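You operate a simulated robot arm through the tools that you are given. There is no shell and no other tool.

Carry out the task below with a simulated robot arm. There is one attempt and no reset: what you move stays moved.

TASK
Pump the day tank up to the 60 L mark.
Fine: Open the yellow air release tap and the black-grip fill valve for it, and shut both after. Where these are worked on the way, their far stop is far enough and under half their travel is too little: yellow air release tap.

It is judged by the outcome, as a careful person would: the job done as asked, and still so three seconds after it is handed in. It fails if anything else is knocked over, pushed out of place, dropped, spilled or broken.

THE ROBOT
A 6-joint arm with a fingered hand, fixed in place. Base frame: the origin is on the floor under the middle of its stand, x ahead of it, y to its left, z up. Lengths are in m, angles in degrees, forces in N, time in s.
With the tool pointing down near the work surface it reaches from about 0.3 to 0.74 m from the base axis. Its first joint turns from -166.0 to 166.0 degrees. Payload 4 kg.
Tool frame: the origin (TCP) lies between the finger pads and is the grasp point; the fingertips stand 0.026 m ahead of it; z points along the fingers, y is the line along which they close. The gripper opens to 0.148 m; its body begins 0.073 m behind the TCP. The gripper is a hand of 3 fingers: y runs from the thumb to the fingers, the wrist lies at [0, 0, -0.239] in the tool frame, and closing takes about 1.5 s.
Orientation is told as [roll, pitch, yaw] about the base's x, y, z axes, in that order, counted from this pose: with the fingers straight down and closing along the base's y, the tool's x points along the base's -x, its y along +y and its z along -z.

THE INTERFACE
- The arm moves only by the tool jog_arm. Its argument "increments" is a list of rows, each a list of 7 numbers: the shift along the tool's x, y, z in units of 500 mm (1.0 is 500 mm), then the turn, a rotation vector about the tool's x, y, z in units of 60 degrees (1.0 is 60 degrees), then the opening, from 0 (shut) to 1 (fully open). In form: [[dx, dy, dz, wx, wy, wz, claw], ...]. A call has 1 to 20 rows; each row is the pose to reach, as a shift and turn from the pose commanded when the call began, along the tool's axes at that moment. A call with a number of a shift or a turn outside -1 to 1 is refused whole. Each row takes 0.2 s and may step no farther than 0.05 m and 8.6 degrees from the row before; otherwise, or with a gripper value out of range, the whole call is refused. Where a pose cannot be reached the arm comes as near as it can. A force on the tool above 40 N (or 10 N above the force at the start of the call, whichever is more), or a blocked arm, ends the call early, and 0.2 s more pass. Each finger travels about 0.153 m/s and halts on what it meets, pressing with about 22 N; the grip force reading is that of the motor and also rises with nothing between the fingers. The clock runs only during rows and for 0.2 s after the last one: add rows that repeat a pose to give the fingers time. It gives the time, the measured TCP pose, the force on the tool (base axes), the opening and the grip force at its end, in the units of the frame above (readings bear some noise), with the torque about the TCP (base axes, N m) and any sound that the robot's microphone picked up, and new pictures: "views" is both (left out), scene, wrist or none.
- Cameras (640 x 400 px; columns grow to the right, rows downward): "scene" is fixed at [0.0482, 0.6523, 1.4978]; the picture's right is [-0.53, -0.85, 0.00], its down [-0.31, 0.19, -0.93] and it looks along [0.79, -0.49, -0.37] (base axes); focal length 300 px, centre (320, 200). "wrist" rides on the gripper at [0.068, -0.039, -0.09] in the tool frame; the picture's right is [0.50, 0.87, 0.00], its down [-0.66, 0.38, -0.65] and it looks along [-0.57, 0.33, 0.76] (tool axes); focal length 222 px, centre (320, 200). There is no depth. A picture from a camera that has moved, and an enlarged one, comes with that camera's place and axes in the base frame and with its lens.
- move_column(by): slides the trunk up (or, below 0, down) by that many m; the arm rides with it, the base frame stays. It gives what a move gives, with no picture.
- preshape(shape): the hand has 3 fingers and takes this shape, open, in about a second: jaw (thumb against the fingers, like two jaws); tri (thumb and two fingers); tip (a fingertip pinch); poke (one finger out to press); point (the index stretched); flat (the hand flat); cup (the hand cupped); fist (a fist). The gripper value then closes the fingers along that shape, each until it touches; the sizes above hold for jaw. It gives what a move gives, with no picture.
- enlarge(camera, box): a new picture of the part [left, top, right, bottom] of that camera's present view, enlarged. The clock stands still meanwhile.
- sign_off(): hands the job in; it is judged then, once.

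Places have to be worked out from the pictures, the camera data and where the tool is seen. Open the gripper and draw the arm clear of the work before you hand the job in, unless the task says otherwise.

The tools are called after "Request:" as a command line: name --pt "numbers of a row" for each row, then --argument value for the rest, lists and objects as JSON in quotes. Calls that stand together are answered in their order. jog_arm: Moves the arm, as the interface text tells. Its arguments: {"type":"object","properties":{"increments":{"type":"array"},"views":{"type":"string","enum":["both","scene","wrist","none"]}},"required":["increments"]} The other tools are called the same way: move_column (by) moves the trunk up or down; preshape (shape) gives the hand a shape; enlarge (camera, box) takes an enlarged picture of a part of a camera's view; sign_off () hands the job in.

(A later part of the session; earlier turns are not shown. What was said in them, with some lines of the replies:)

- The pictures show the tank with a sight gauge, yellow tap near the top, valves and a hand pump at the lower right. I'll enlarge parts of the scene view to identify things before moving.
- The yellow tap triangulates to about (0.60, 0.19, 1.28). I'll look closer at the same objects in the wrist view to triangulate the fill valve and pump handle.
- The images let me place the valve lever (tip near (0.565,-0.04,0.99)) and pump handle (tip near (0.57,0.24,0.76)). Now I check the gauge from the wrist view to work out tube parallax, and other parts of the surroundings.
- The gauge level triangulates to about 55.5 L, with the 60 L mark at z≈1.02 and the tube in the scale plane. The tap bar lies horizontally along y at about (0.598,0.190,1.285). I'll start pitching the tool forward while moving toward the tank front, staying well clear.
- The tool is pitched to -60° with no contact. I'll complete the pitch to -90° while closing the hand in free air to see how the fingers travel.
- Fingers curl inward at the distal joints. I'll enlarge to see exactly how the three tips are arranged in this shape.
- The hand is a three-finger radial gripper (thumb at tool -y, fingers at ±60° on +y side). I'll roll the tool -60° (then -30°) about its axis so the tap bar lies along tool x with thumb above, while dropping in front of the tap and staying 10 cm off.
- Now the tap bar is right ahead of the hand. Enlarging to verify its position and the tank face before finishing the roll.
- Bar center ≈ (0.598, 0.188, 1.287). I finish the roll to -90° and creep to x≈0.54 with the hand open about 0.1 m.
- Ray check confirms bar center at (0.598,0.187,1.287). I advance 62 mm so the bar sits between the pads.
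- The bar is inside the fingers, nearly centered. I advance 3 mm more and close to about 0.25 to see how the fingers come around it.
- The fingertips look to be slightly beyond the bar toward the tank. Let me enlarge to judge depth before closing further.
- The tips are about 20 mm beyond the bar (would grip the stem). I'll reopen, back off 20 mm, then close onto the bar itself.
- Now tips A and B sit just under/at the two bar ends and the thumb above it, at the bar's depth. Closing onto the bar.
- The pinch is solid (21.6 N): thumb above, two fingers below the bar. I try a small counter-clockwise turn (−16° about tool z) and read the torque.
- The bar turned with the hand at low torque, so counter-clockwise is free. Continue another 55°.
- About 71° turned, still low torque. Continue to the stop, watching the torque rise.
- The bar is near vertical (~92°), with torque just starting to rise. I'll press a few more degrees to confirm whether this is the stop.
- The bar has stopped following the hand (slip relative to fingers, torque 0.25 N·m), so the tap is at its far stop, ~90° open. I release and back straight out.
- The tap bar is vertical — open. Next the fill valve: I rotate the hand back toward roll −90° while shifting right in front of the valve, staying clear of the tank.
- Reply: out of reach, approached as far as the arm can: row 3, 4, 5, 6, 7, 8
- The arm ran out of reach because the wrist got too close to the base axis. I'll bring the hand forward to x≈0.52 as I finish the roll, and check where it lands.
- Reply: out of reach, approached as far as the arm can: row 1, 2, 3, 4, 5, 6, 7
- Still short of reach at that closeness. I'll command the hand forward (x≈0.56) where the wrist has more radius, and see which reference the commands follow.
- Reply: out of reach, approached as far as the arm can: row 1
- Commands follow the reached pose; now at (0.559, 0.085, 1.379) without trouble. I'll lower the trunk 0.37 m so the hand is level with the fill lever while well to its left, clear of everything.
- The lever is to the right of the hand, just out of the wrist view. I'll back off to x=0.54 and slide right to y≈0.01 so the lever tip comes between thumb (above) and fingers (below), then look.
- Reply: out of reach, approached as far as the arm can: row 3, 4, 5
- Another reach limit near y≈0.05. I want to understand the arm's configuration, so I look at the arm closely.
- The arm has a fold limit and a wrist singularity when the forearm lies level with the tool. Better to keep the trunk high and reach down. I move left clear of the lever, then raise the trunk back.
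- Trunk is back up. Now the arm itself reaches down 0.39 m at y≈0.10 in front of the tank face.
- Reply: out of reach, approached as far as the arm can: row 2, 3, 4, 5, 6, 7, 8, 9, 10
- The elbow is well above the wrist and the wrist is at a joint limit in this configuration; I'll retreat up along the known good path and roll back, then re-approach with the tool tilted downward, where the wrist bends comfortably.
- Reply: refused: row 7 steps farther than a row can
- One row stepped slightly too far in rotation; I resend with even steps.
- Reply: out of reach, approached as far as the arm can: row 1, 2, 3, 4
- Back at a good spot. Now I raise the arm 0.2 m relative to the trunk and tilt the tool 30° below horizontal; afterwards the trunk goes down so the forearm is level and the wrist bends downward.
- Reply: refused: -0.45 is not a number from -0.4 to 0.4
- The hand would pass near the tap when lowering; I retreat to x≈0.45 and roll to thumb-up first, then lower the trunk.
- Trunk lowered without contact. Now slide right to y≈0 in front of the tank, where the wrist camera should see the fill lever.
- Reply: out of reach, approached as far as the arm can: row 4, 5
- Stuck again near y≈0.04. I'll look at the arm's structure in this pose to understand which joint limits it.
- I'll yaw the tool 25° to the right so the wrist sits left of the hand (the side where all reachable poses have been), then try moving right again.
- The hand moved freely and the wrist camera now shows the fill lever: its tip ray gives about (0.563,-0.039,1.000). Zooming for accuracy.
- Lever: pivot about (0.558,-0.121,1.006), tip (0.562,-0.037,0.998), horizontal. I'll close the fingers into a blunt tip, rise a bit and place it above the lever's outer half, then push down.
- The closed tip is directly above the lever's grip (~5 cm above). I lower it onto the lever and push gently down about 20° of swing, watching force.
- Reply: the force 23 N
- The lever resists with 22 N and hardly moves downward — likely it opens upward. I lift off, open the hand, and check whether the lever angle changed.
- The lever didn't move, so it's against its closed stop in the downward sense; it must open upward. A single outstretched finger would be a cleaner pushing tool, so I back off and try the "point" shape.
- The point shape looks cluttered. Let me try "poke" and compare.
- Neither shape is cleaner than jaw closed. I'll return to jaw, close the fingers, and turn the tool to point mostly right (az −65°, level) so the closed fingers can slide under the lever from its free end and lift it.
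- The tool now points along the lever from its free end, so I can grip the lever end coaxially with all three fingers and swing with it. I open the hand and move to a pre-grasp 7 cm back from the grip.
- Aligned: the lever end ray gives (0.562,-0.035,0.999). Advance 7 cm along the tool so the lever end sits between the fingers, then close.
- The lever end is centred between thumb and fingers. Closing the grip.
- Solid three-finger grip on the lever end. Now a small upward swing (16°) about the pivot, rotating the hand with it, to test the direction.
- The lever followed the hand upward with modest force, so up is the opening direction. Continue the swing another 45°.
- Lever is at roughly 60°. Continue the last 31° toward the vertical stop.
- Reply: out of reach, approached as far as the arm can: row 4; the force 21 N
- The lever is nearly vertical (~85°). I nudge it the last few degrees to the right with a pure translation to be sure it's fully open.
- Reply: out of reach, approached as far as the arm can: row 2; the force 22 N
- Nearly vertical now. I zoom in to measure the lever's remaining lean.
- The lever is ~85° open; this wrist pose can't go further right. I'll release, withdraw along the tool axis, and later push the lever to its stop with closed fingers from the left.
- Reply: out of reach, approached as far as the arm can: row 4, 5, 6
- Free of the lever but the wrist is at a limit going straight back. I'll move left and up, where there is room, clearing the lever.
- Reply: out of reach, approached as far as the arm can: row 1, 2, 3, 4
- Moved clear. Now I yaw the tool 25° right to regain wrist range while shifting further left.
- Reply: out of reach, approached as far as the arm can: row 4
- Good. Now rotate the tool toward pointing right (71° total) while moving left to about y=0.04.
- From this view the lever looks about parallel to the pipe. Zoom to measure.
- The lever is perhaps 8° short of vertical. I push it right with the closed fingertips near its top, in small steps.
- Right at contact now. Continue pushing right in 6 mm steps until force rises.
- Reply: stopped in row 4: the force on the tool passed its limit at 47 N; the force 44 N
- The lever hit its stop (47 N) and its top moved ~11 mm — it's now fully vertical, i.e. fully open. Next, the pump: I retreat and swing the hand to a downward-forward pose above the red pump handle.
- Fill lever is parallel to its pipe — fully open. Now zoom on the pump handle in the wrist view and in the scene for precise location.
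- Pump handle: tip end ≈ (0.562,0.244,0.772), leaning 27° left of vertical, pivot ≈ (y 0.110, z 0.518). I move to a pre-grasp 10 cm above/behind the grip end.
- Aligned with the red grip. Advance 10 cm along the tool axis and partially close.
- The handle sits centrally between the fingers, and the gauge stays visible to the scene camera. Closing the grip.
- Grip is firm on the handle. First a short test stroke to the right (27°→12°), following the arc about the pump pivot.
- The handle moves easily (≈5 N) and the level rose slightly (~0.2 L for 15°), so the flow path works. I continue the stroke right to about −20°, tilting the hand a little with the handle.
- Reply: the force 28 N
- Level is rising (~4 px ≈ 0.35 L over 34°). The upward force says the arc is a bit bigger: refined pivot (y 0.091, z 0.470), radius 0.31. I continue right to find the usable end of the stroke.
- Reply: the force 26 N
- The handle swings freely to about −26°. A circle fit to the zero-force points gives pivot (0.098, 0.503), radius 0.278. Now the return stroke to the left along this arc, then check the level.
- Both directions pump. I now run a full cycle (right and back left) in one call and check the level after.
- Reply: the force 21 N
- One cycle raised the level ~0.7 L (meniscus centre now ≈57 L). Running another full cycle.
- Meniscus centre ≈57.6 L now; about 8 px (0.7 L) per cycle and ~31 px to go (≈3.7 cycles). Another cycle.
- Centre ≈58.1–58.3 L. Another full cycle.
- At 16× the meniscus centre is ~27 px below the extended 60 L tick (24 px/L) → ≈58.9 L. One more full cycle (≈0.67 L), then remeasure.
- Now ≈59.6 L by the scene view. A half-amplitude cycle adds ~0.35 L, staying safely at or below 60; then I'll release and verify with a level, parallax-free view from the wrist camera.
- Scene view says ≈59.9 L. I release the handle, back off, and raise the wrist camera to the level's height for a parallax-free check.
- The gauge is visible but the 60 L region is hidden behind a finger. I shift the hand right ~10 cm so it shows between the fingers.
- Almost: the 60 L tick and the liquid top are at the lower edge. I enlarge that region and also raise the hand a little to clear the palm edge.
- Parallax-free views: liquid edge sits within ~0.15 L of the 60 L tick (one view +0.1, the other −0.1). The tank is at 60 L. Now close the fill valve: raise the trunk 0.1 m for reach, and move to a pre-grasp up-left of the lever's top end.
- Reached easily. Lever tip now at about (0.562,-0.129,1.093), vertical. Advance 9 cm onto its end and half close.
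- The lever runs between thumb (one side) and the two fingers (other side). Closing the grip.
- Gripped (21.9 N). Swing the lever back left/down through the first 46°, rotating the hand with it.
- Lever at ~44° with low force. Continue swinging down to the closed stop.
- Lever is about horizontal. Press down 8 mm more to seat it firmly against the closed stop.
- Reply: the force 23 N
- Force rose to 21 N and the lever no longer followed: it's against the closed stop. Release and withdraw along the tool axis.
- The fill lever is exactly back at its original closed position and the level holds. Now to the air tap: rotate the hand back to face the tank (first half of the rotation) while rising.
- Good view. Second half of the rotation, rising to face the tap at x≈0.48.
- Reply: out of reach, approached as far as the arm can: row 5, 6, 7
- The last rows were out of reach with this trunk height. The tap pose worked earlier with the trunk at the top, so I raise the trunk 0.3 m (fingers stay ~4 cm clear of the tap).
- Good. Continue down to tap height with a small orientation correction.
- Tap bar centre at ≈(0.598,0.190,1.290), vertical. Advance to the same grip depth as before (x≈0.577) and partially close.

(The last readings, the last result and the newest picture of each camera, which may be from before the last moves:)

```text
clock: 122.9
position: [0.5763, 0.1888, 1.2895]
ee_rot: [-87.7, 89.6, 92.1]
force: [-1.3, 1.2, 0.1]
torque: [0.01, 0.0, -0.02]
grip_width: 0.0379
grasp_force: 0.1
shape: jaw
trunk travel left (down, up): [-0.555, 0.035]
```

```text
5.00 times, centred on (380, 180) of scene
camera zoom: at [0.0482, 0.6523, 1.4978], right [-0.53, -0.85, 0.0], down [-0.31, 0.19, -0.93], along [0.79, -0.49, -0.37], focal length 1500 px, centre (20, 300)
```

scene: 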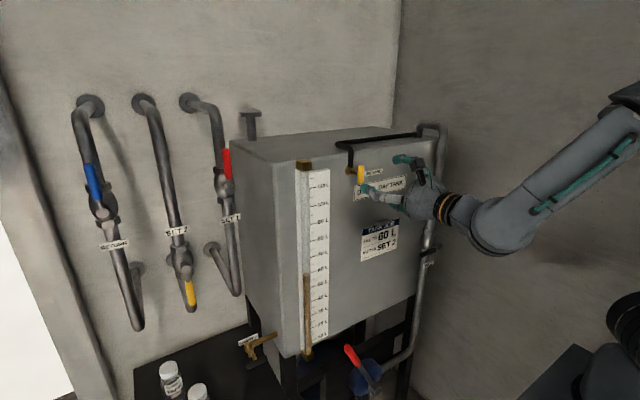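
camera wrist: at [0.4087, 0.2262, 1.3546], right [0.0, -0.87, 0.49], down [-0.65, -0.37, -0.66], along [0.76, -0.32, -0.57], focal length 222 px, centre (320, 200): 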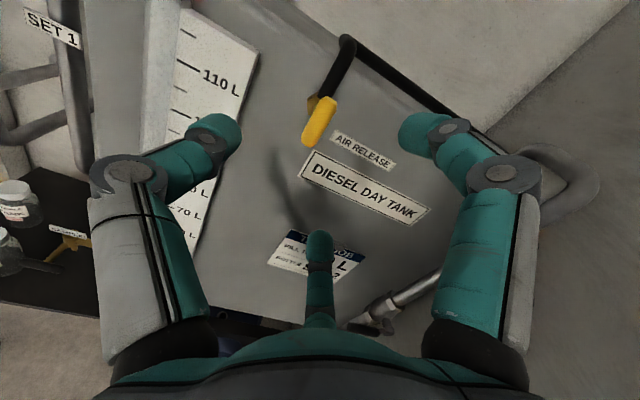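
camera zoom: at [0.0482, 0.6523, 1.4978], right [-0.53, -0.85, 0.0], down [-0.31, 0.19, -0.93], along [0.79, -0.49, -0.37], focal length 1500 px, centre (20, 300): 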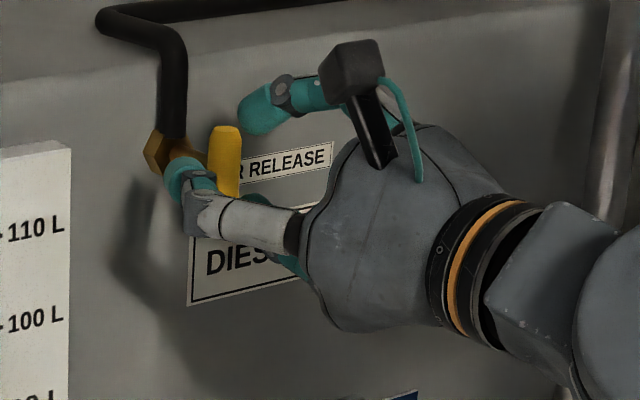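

Same alignment as when opening. Close onto the bar.

Request:
jog_arm --pt "0 0 0 0 0 0 0.18" --pt "0 0 0 0 0 0 0.12" --pt "0 0 0 0 0 0 0.06" --pt "0 0 0 0 0 0 0.0" --pt "0 0 0 0 0 0 0.0" --pt "0 0 0 0 0 0 0.0" --views "none"

Request:
enlarge --camera "wrist" --box '[240, 110, 400, 250]'

```text
clock: 124.3
position: [0.5769, 0.1895, 1.2889]
ee_rot: [-89.7, 89.6, 90.2]
force: [-0.7, -3.9, 0.3]
torque: [-0.03, -0.02, -0.09]
grip_width: 0.0094
grasp_force: 21.9
shape: jaw
trunk travel left (down, up): [-0.555, 0.035]
```

```text
2.86 times, centred on (320, 180) of wrist
camera zoom: at [0.486, 0.2268, 1.3585], right [0.0, -0.87, 0.49], down [-0.65, -0.37, -0.66], along [0.76, -0.32, -0.57], focal length 635 px, centre (320, 257)
```

zoom: 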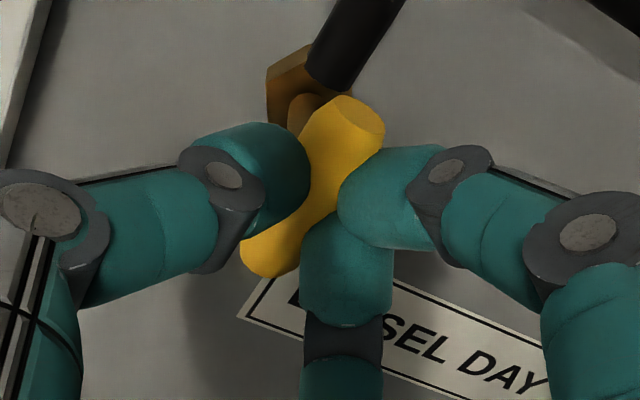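

Gripped well. Turn clockwise (+) 58° about the tool axis.

Request:
jog_arm --pt "0 0 0 0 0 0.12 0.0" --pt "0 0 0 0 0 0.24 0.0" --pt "0 0 0 0 0 0.36 0.0" --pt "0 0 0 0 0 0.48 0.0" --pt "0 0 0 0 0 0.6 0.0" --pt "0 0 0 0 0 0.72 0.0" --pt "0 0 0 0 0 0.84 0.0" --pt "0 0 0 0 0 0.96 0.0" --views "none"

Request:
enlarge --camera "wrist" --box '[240, 110, 400, 250]'

Request:
enlarge --camera "scene" --box '[330, 140, 430, 220]'

```text
clock: 126.1
position: [0.5772, 0.1883, 1.2895]
ee_rot: [-90.0, 32.0, 89.9]
force: [-4.8, -2.0, -13.7]
torque: [-0.04, 0.39, -0.12]
grip_width: 0.0086
grasp_force: 21.7
shape: jaw
trunk travel left (down, up): [-0.555, 0.035]
```

```text
2.86 times, centred on (320, 180) of wrist
camera zoom: at [0.4863, 0.1505, 1.3592], right [0.0, -0.88, -0.47], down [-0.65, 0.36, -0.67], along [0.76, 0.31, -0.58], focal length 635 px, centre (320, 257)
```

zoom: 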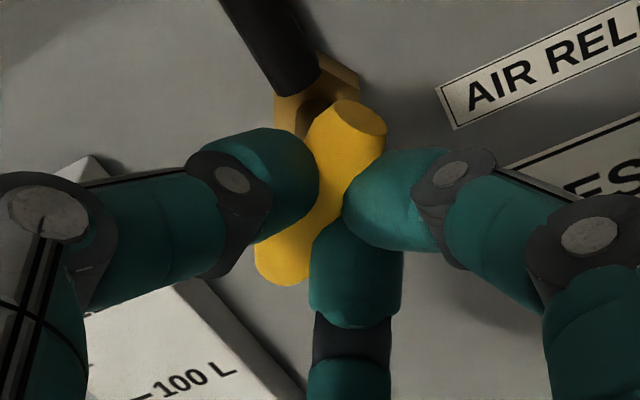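

```text
5.00 times, centred on (380, 180) of scene
camera zoom: at [0.0482, 0.6523, 1.4978], right [-0.53, -0.85, 0.0], down [-0.31, 0.19, -0.93], along [0.79, -0.49, -0.37], focal length 1500 px, centre (20, 300)
```

zoom: 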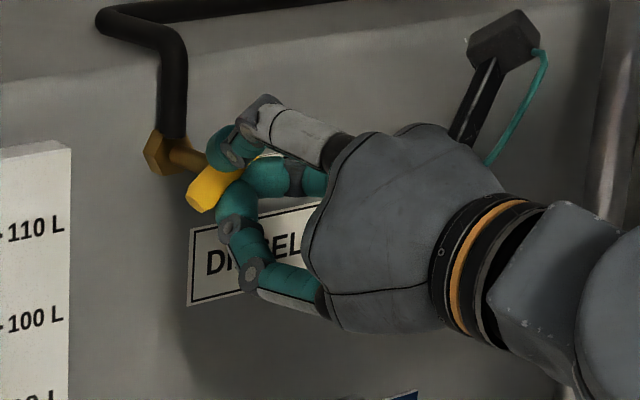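

The bar follows the hand (58° so far). Continue ~40° to the closed stop, with a 1.5 mm downward relief.

Request:
jog_arm --pt "-0.0008 0.0012 0 0 0 0.1 0.0" --pt "-0.0016 0.0025 0 0 0 0.2 0.0" --pt "-0.0016 0.0025 0 0 0 0.3 0.0" --pt "-0.0016 0.0025 0 0 0 0.4 0.0" --pt "-0.0016 0.0025 0 0 0 0.5 0.0" --pt "-0.0016 0.0025 0 0 0 0.58 0.0" --pt "-0.0016 0.0025 0 0 0 0.66 0.0"

Request:
enlarge --camera "wrist" --box '[240, 110, 400, 250]'

Request:
enlarge --camera "scene" --box '[330, 140, 430, 220]'

```text
clock: 127.7
position: [0.5761, 0.1874, 1.2891]
ee_rot: [-89.9, -7.6, 89.9]
force: [-5.4, -4.3, -12.8]
torque: [-0.06, 0.42, -0.13]
grip_width: 0.0088
grasp_force: 21.6
shape: jaw
trunk travel left (down, up): [-0.555, 0.035]
camera wrist: at [0.4864, 0.115, 1.3188], right [0.0, -0.38, -0.92], down [-0.65, 0.7, -0.29], along [0.76, 0.6, -0.25], focal length 222 px, centre (320, 200)
```

scene: 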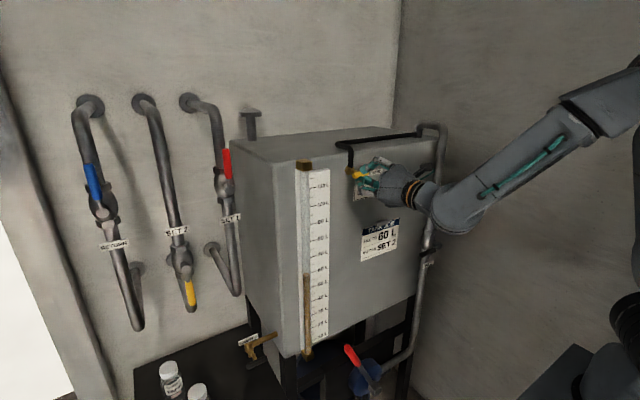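
wrist: 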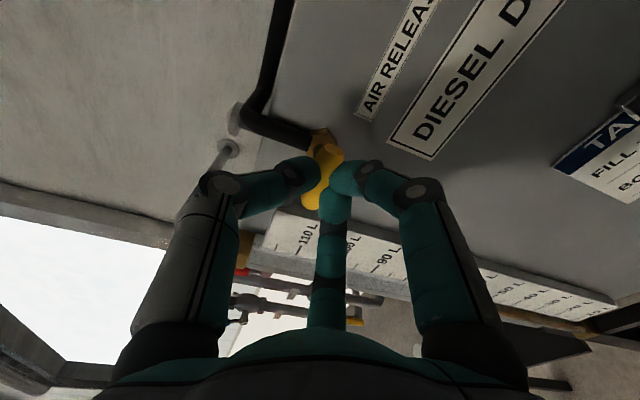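

```text
2.86 times, centred on (320, 180) of wrist
camera zoom: at [0.4864, 0.115, 1.3188], right [0.0, -0.38, -0.92], down [-0.65, 0.7, -0.29], along [0.76, 0.6, -0.25], focal length 635 px, centre (320, 257)
```

zoom: 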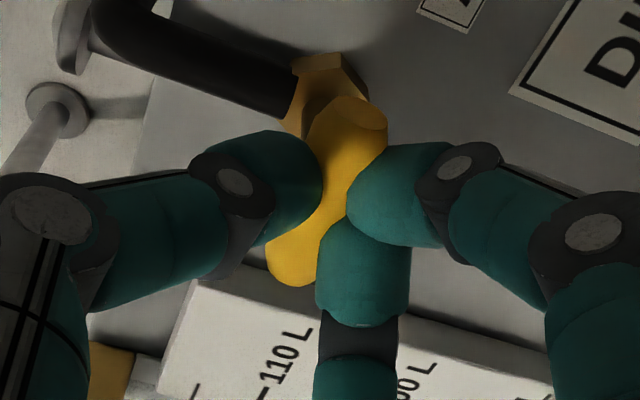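

```text
5.00 times, centred on (380, 180) of scene
camera zoom: at [0.0482, 0.6523, 1.4978], right [-0.53, -0.85, 0.0], down [-0.31, 0.19, -0.93], along [0.79, -0.49, -0.37], focal length 1500 px, centre (20, 300)
```

zoom: 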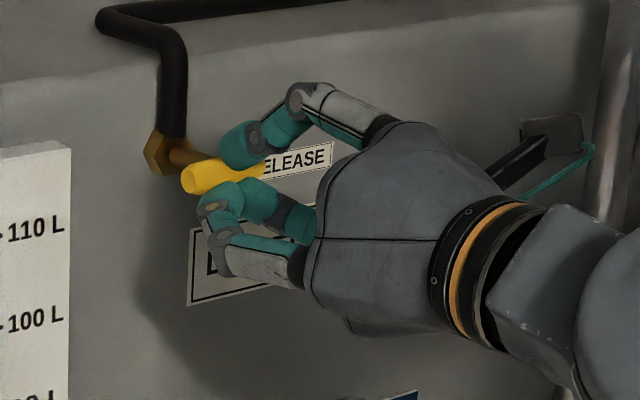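

The bar looks horizontal again and has begun slipping in the fingers. A few more degrees to confirm the stop.

Request:
jog_arm --pt "0 0 0 0 0 0.07 0.0" --pt "0 0 0 0 0 0.14 0.0" --views "none"

Request:
enlarge --camera "wrist" --box '[240, 110, 400, 250]'

Request:
enlarge --camera "scene" --box '[330, 140, 430, 220]'

```text
clock: 128.3
position: [0.5765, 0.1871, 1.2878]
ee_rot: [-89.9, -16.0, 89.9]
force: [-3.1, -3.4, -13.5]
torque: [-0.08, 0.37, -0.07]
grip_width: 0.0087
grasp_force: 21.9
shape: jaw
trunk travel left (down, up): [-0.555, 0.035]
```

```text
2.86 times, centred on (320, 180) of wrist
camera zoom: at [0.4864, 0.1117, 1.3082], right [0.0, -0.24, -0.97], down [-0.65, 0.74, -0.18], along [0.76, 0.63, -0.16], focal length 635 px, centre (320, 257)
```

zoom: 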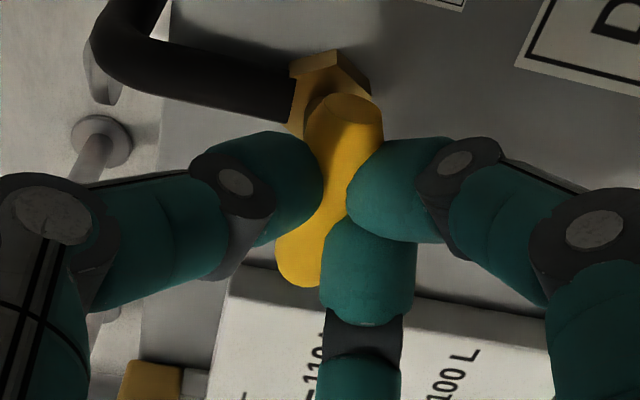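

```text
5.00 times, centred on (380, 180) of scene
camera zoom: at [0.0482, 0.6523, 1.4978], right [-0.53, -0.85, 0.0], down [-0.31, 0.19, -0.93], along [0.79, -0.49, -0.37], focal length 1500 px, centre (20, 300)
```

zoom: 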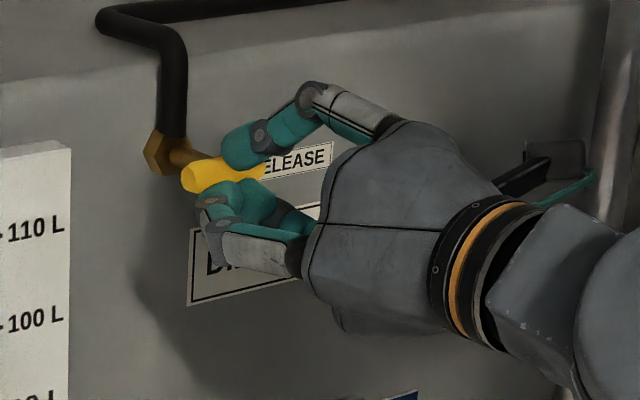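

The bar stayed put while the hand turned: it's at the shut stop. Release and back out.

Request:
jog_arm --pt "0 0 0 0 0 0 0.15" --pt "0 0 0 0 0 0 0.35" --pt "0 0 0 0 0 0 0.55" --pt "0 0 0 0 0 0 0.7" --pt "0 0 -0.04 0 0 0 0.7" --pt "0 0 -0.1 0 0 0 0.7" --pt "0 0 -0.17 0 0 0 0.7"

Request:
enlarge --camera "scene" --box '[330, 160, 390, 190]'

Request:
enlarge --camera "scene" --box '[400, 220, 460, 280]'

Request:
enlarge --camera "scene" --box '[300, 260, 330, 285]'

Request:
enlarge --camera "scene" --box '[120, 240, 440, 400]'

```text
clock: 129.9
position: [0.4917, 0.1859, 1.2874]
ee_rot: [-89.9, -16.0, 89.9]
force: [-0.3, -0.1, 1.5]
torque: [0.01, -0.02, -0.03]
grip_width: 0.103
grasp_force: 0.0
shape: jaw
trunk travel left (down, up): [-0.555, 0.035]
camera wrist: at [0.4011, 0.1112, 1.3078], right [0.0, -0.24, -0.97], down [-0.65, 0.74, -0.18], along [0.76, 0.63, -0.16], focal length 222 px, centre (320, 200)
```

scene: 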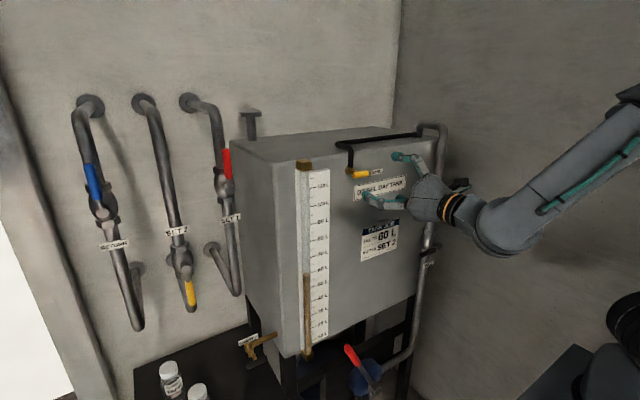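
wrist: 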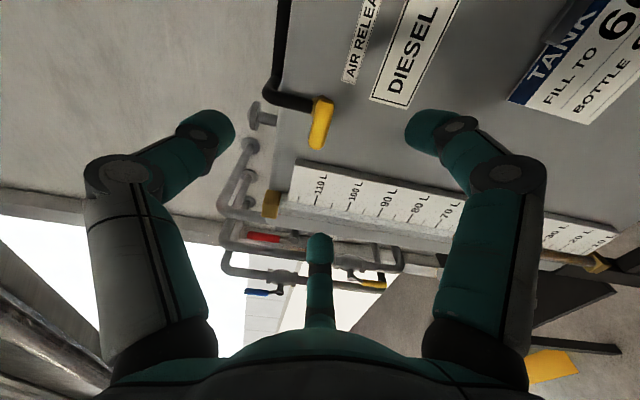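

```text
10.67 times, centred on (360, 175) of scene
camera zoom: at [0.0482, 0.6523, 1.4978], right [-0.53, -0.85, 0.0], down [-0.31, 0.19, -0.93], along [0.79, -0.49, -0.37], focal length 3199 px, centre (-107, 467)
```

zoom: 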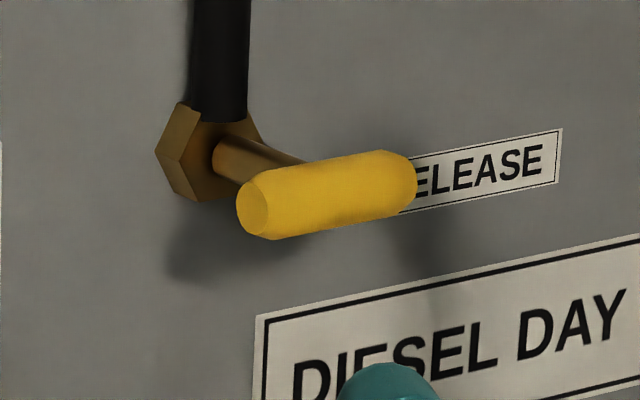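

```text
6.67 times, centred on (430, 250) of scene
camera zoom: at [0.0482, 0.6523, 1.4978], right [-0.53, -0.85, 0.0], down [-0.31, 0.19, -0.93], along [0.79, -0.49, -0.37], focal length 2000 px, centre (-413, -133)
```

zoom: 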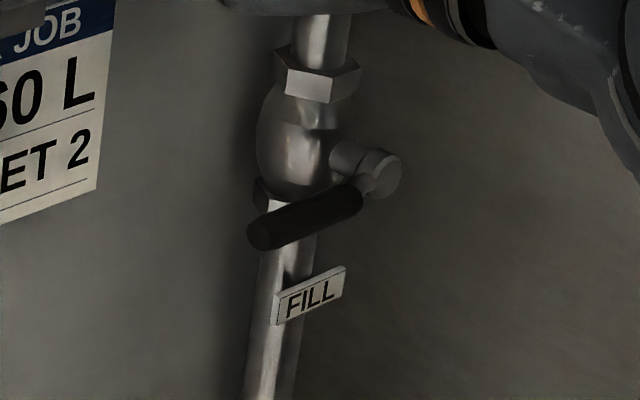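

```text
16.00 times, centred on (315, 272) of scene
camera zoom: at [0.0482, 0.6523, 1.4978], right [-0.53, -0.85, 0.0], down [-0.31, 0.19, -0.93], along [0.79, -0.49, -0.37], focal length 4799 px, centre (400, -960)
```

zoom: 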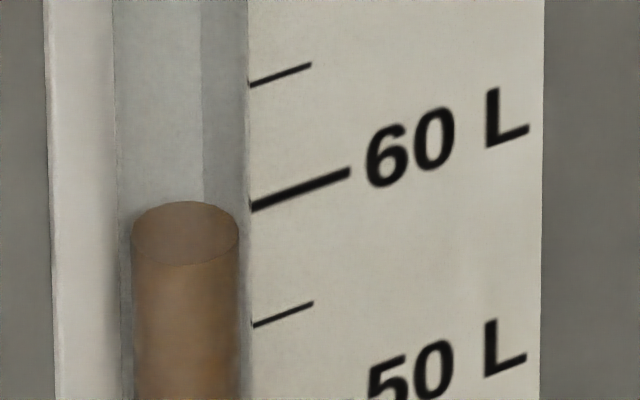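

```text
2.00 times, centred on (280, 320) of scene
camera zoom: at [0.0482, 0.6523, 1.4978], right [-0.53, -0.85, 0.0], down [-0.31, 0.19, -0.93], along [0.79, -0.49, -0.37], focal length 600 px, centre (400, -40)
```

zoom: 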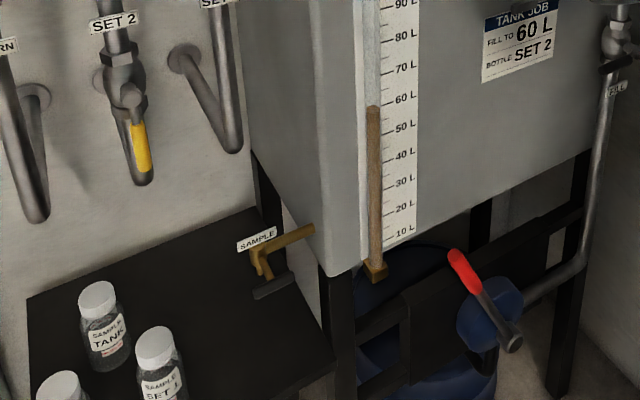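

Tap and fill lever match their original shut positions and the level holds at the 60 L mark. I draw the arm up and back, clear of the work, hand open.

Request:
jog_arm --pt "-0.0193 -0.0673 -0.035 0 0 0 1" --pt "-0.0386 -0.1346 -0.07 0 0 0 1" --pt "-0.0579 -0.2019 -0.105 0 0 0 1" --pt "-0.0772 -0.2692 -0.14 0 0 0 1" --pt "-0.0772 -0.2692 -0.14 0 0 0 1" --pt "-0.0772 -0.2692 -0.14 0 0 0 1"

Request:
enlarge --camera "scene" --box '[300, 260, 330, 285]'

```text
clock: 131.3
position: [0.4196, 0.1871, 1.4273]
ee_rot: [-90.0, -16.0, 89.9]
force: [0.0, 0.4, 0.6]
torque: [0.01, -0.01, -0.02]
grip_width: 0.1478
grasp_force: 0.0
shape: jaw
trunk travel left (down, up): [-0.555, 0.035]
camera wrist: at [0.3292, 0.1107, 1.448], right [0.0, -0.24, -0.97], down [-0.65, 0.74, -0.18], along [0.76, 0.63, -0.16], focal length 222 px, centre (320, 200)
```

scene: 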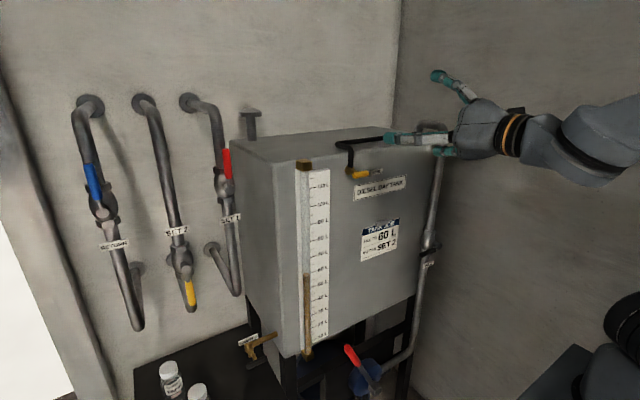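
wrist: 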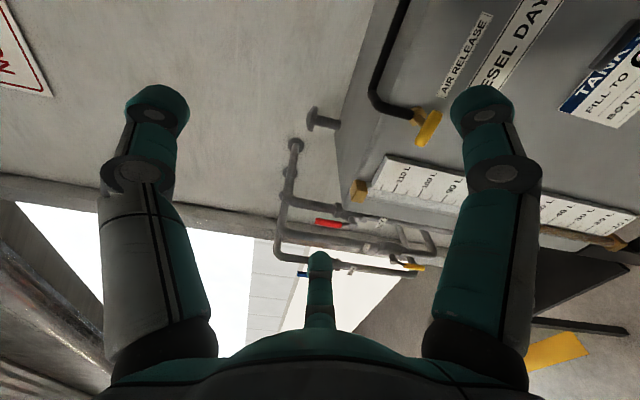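

```text
16.00 times, centred on (315, 272) of scene
camera zoom: at [0.0482, 0.6523, 1.4978], right [-0.53, -0.85, 0.0], down [-0.31, 0.19, -0.93], along [0.79, -0.49, -0.37], focal length 4799 px, centre (400, -960)
```

zoom: 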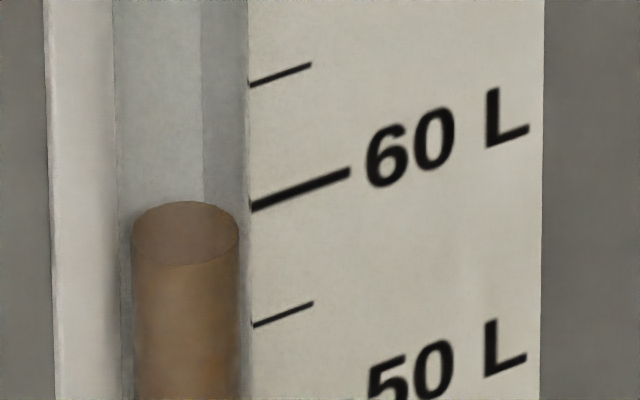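

The tank reads 60 L and the level is steady. The air release tap and the fill valve are both back at their shut positions, and nothing else has been moved. The hand is open and the arm is clear, so I'm handing the job in.

Request:
sign_off

```text
The job is handed in.
```

The day tank is pumped up to the 60 L mark, and the air release tap and fill valve are both shut again. I've handed the job in, but no verdict has come back.

- **Level:** it started at about 55.4 L. The final readings were 59.9 L from the scene camera and between 59.9 and 60.1 L from the wrist camera near gauge height. It held steady after both valves were closed.
- **Yellow air release tap:** I turned it counter-clockwise to its far stop, about 90°, before pumping, then back to its shut stop. The bar now sits where it did at the start.
- **Black-grip fill valve:** it opens upward. I pushed it to its open stop for pumping, then brought it back down to its closed stop. The lever is back in its original position.
- **Pressing the wrong way:** before finding which way the fill valve opens, I pressed its lever downward against its closed stop with about 22 N. It didn't move, and I saw no damage.
- **Pump:** the handle is resting to the left, about where I found it. I saw nothing else moved, dropped or spilled. The hand is open and the arm is clear of the tank.
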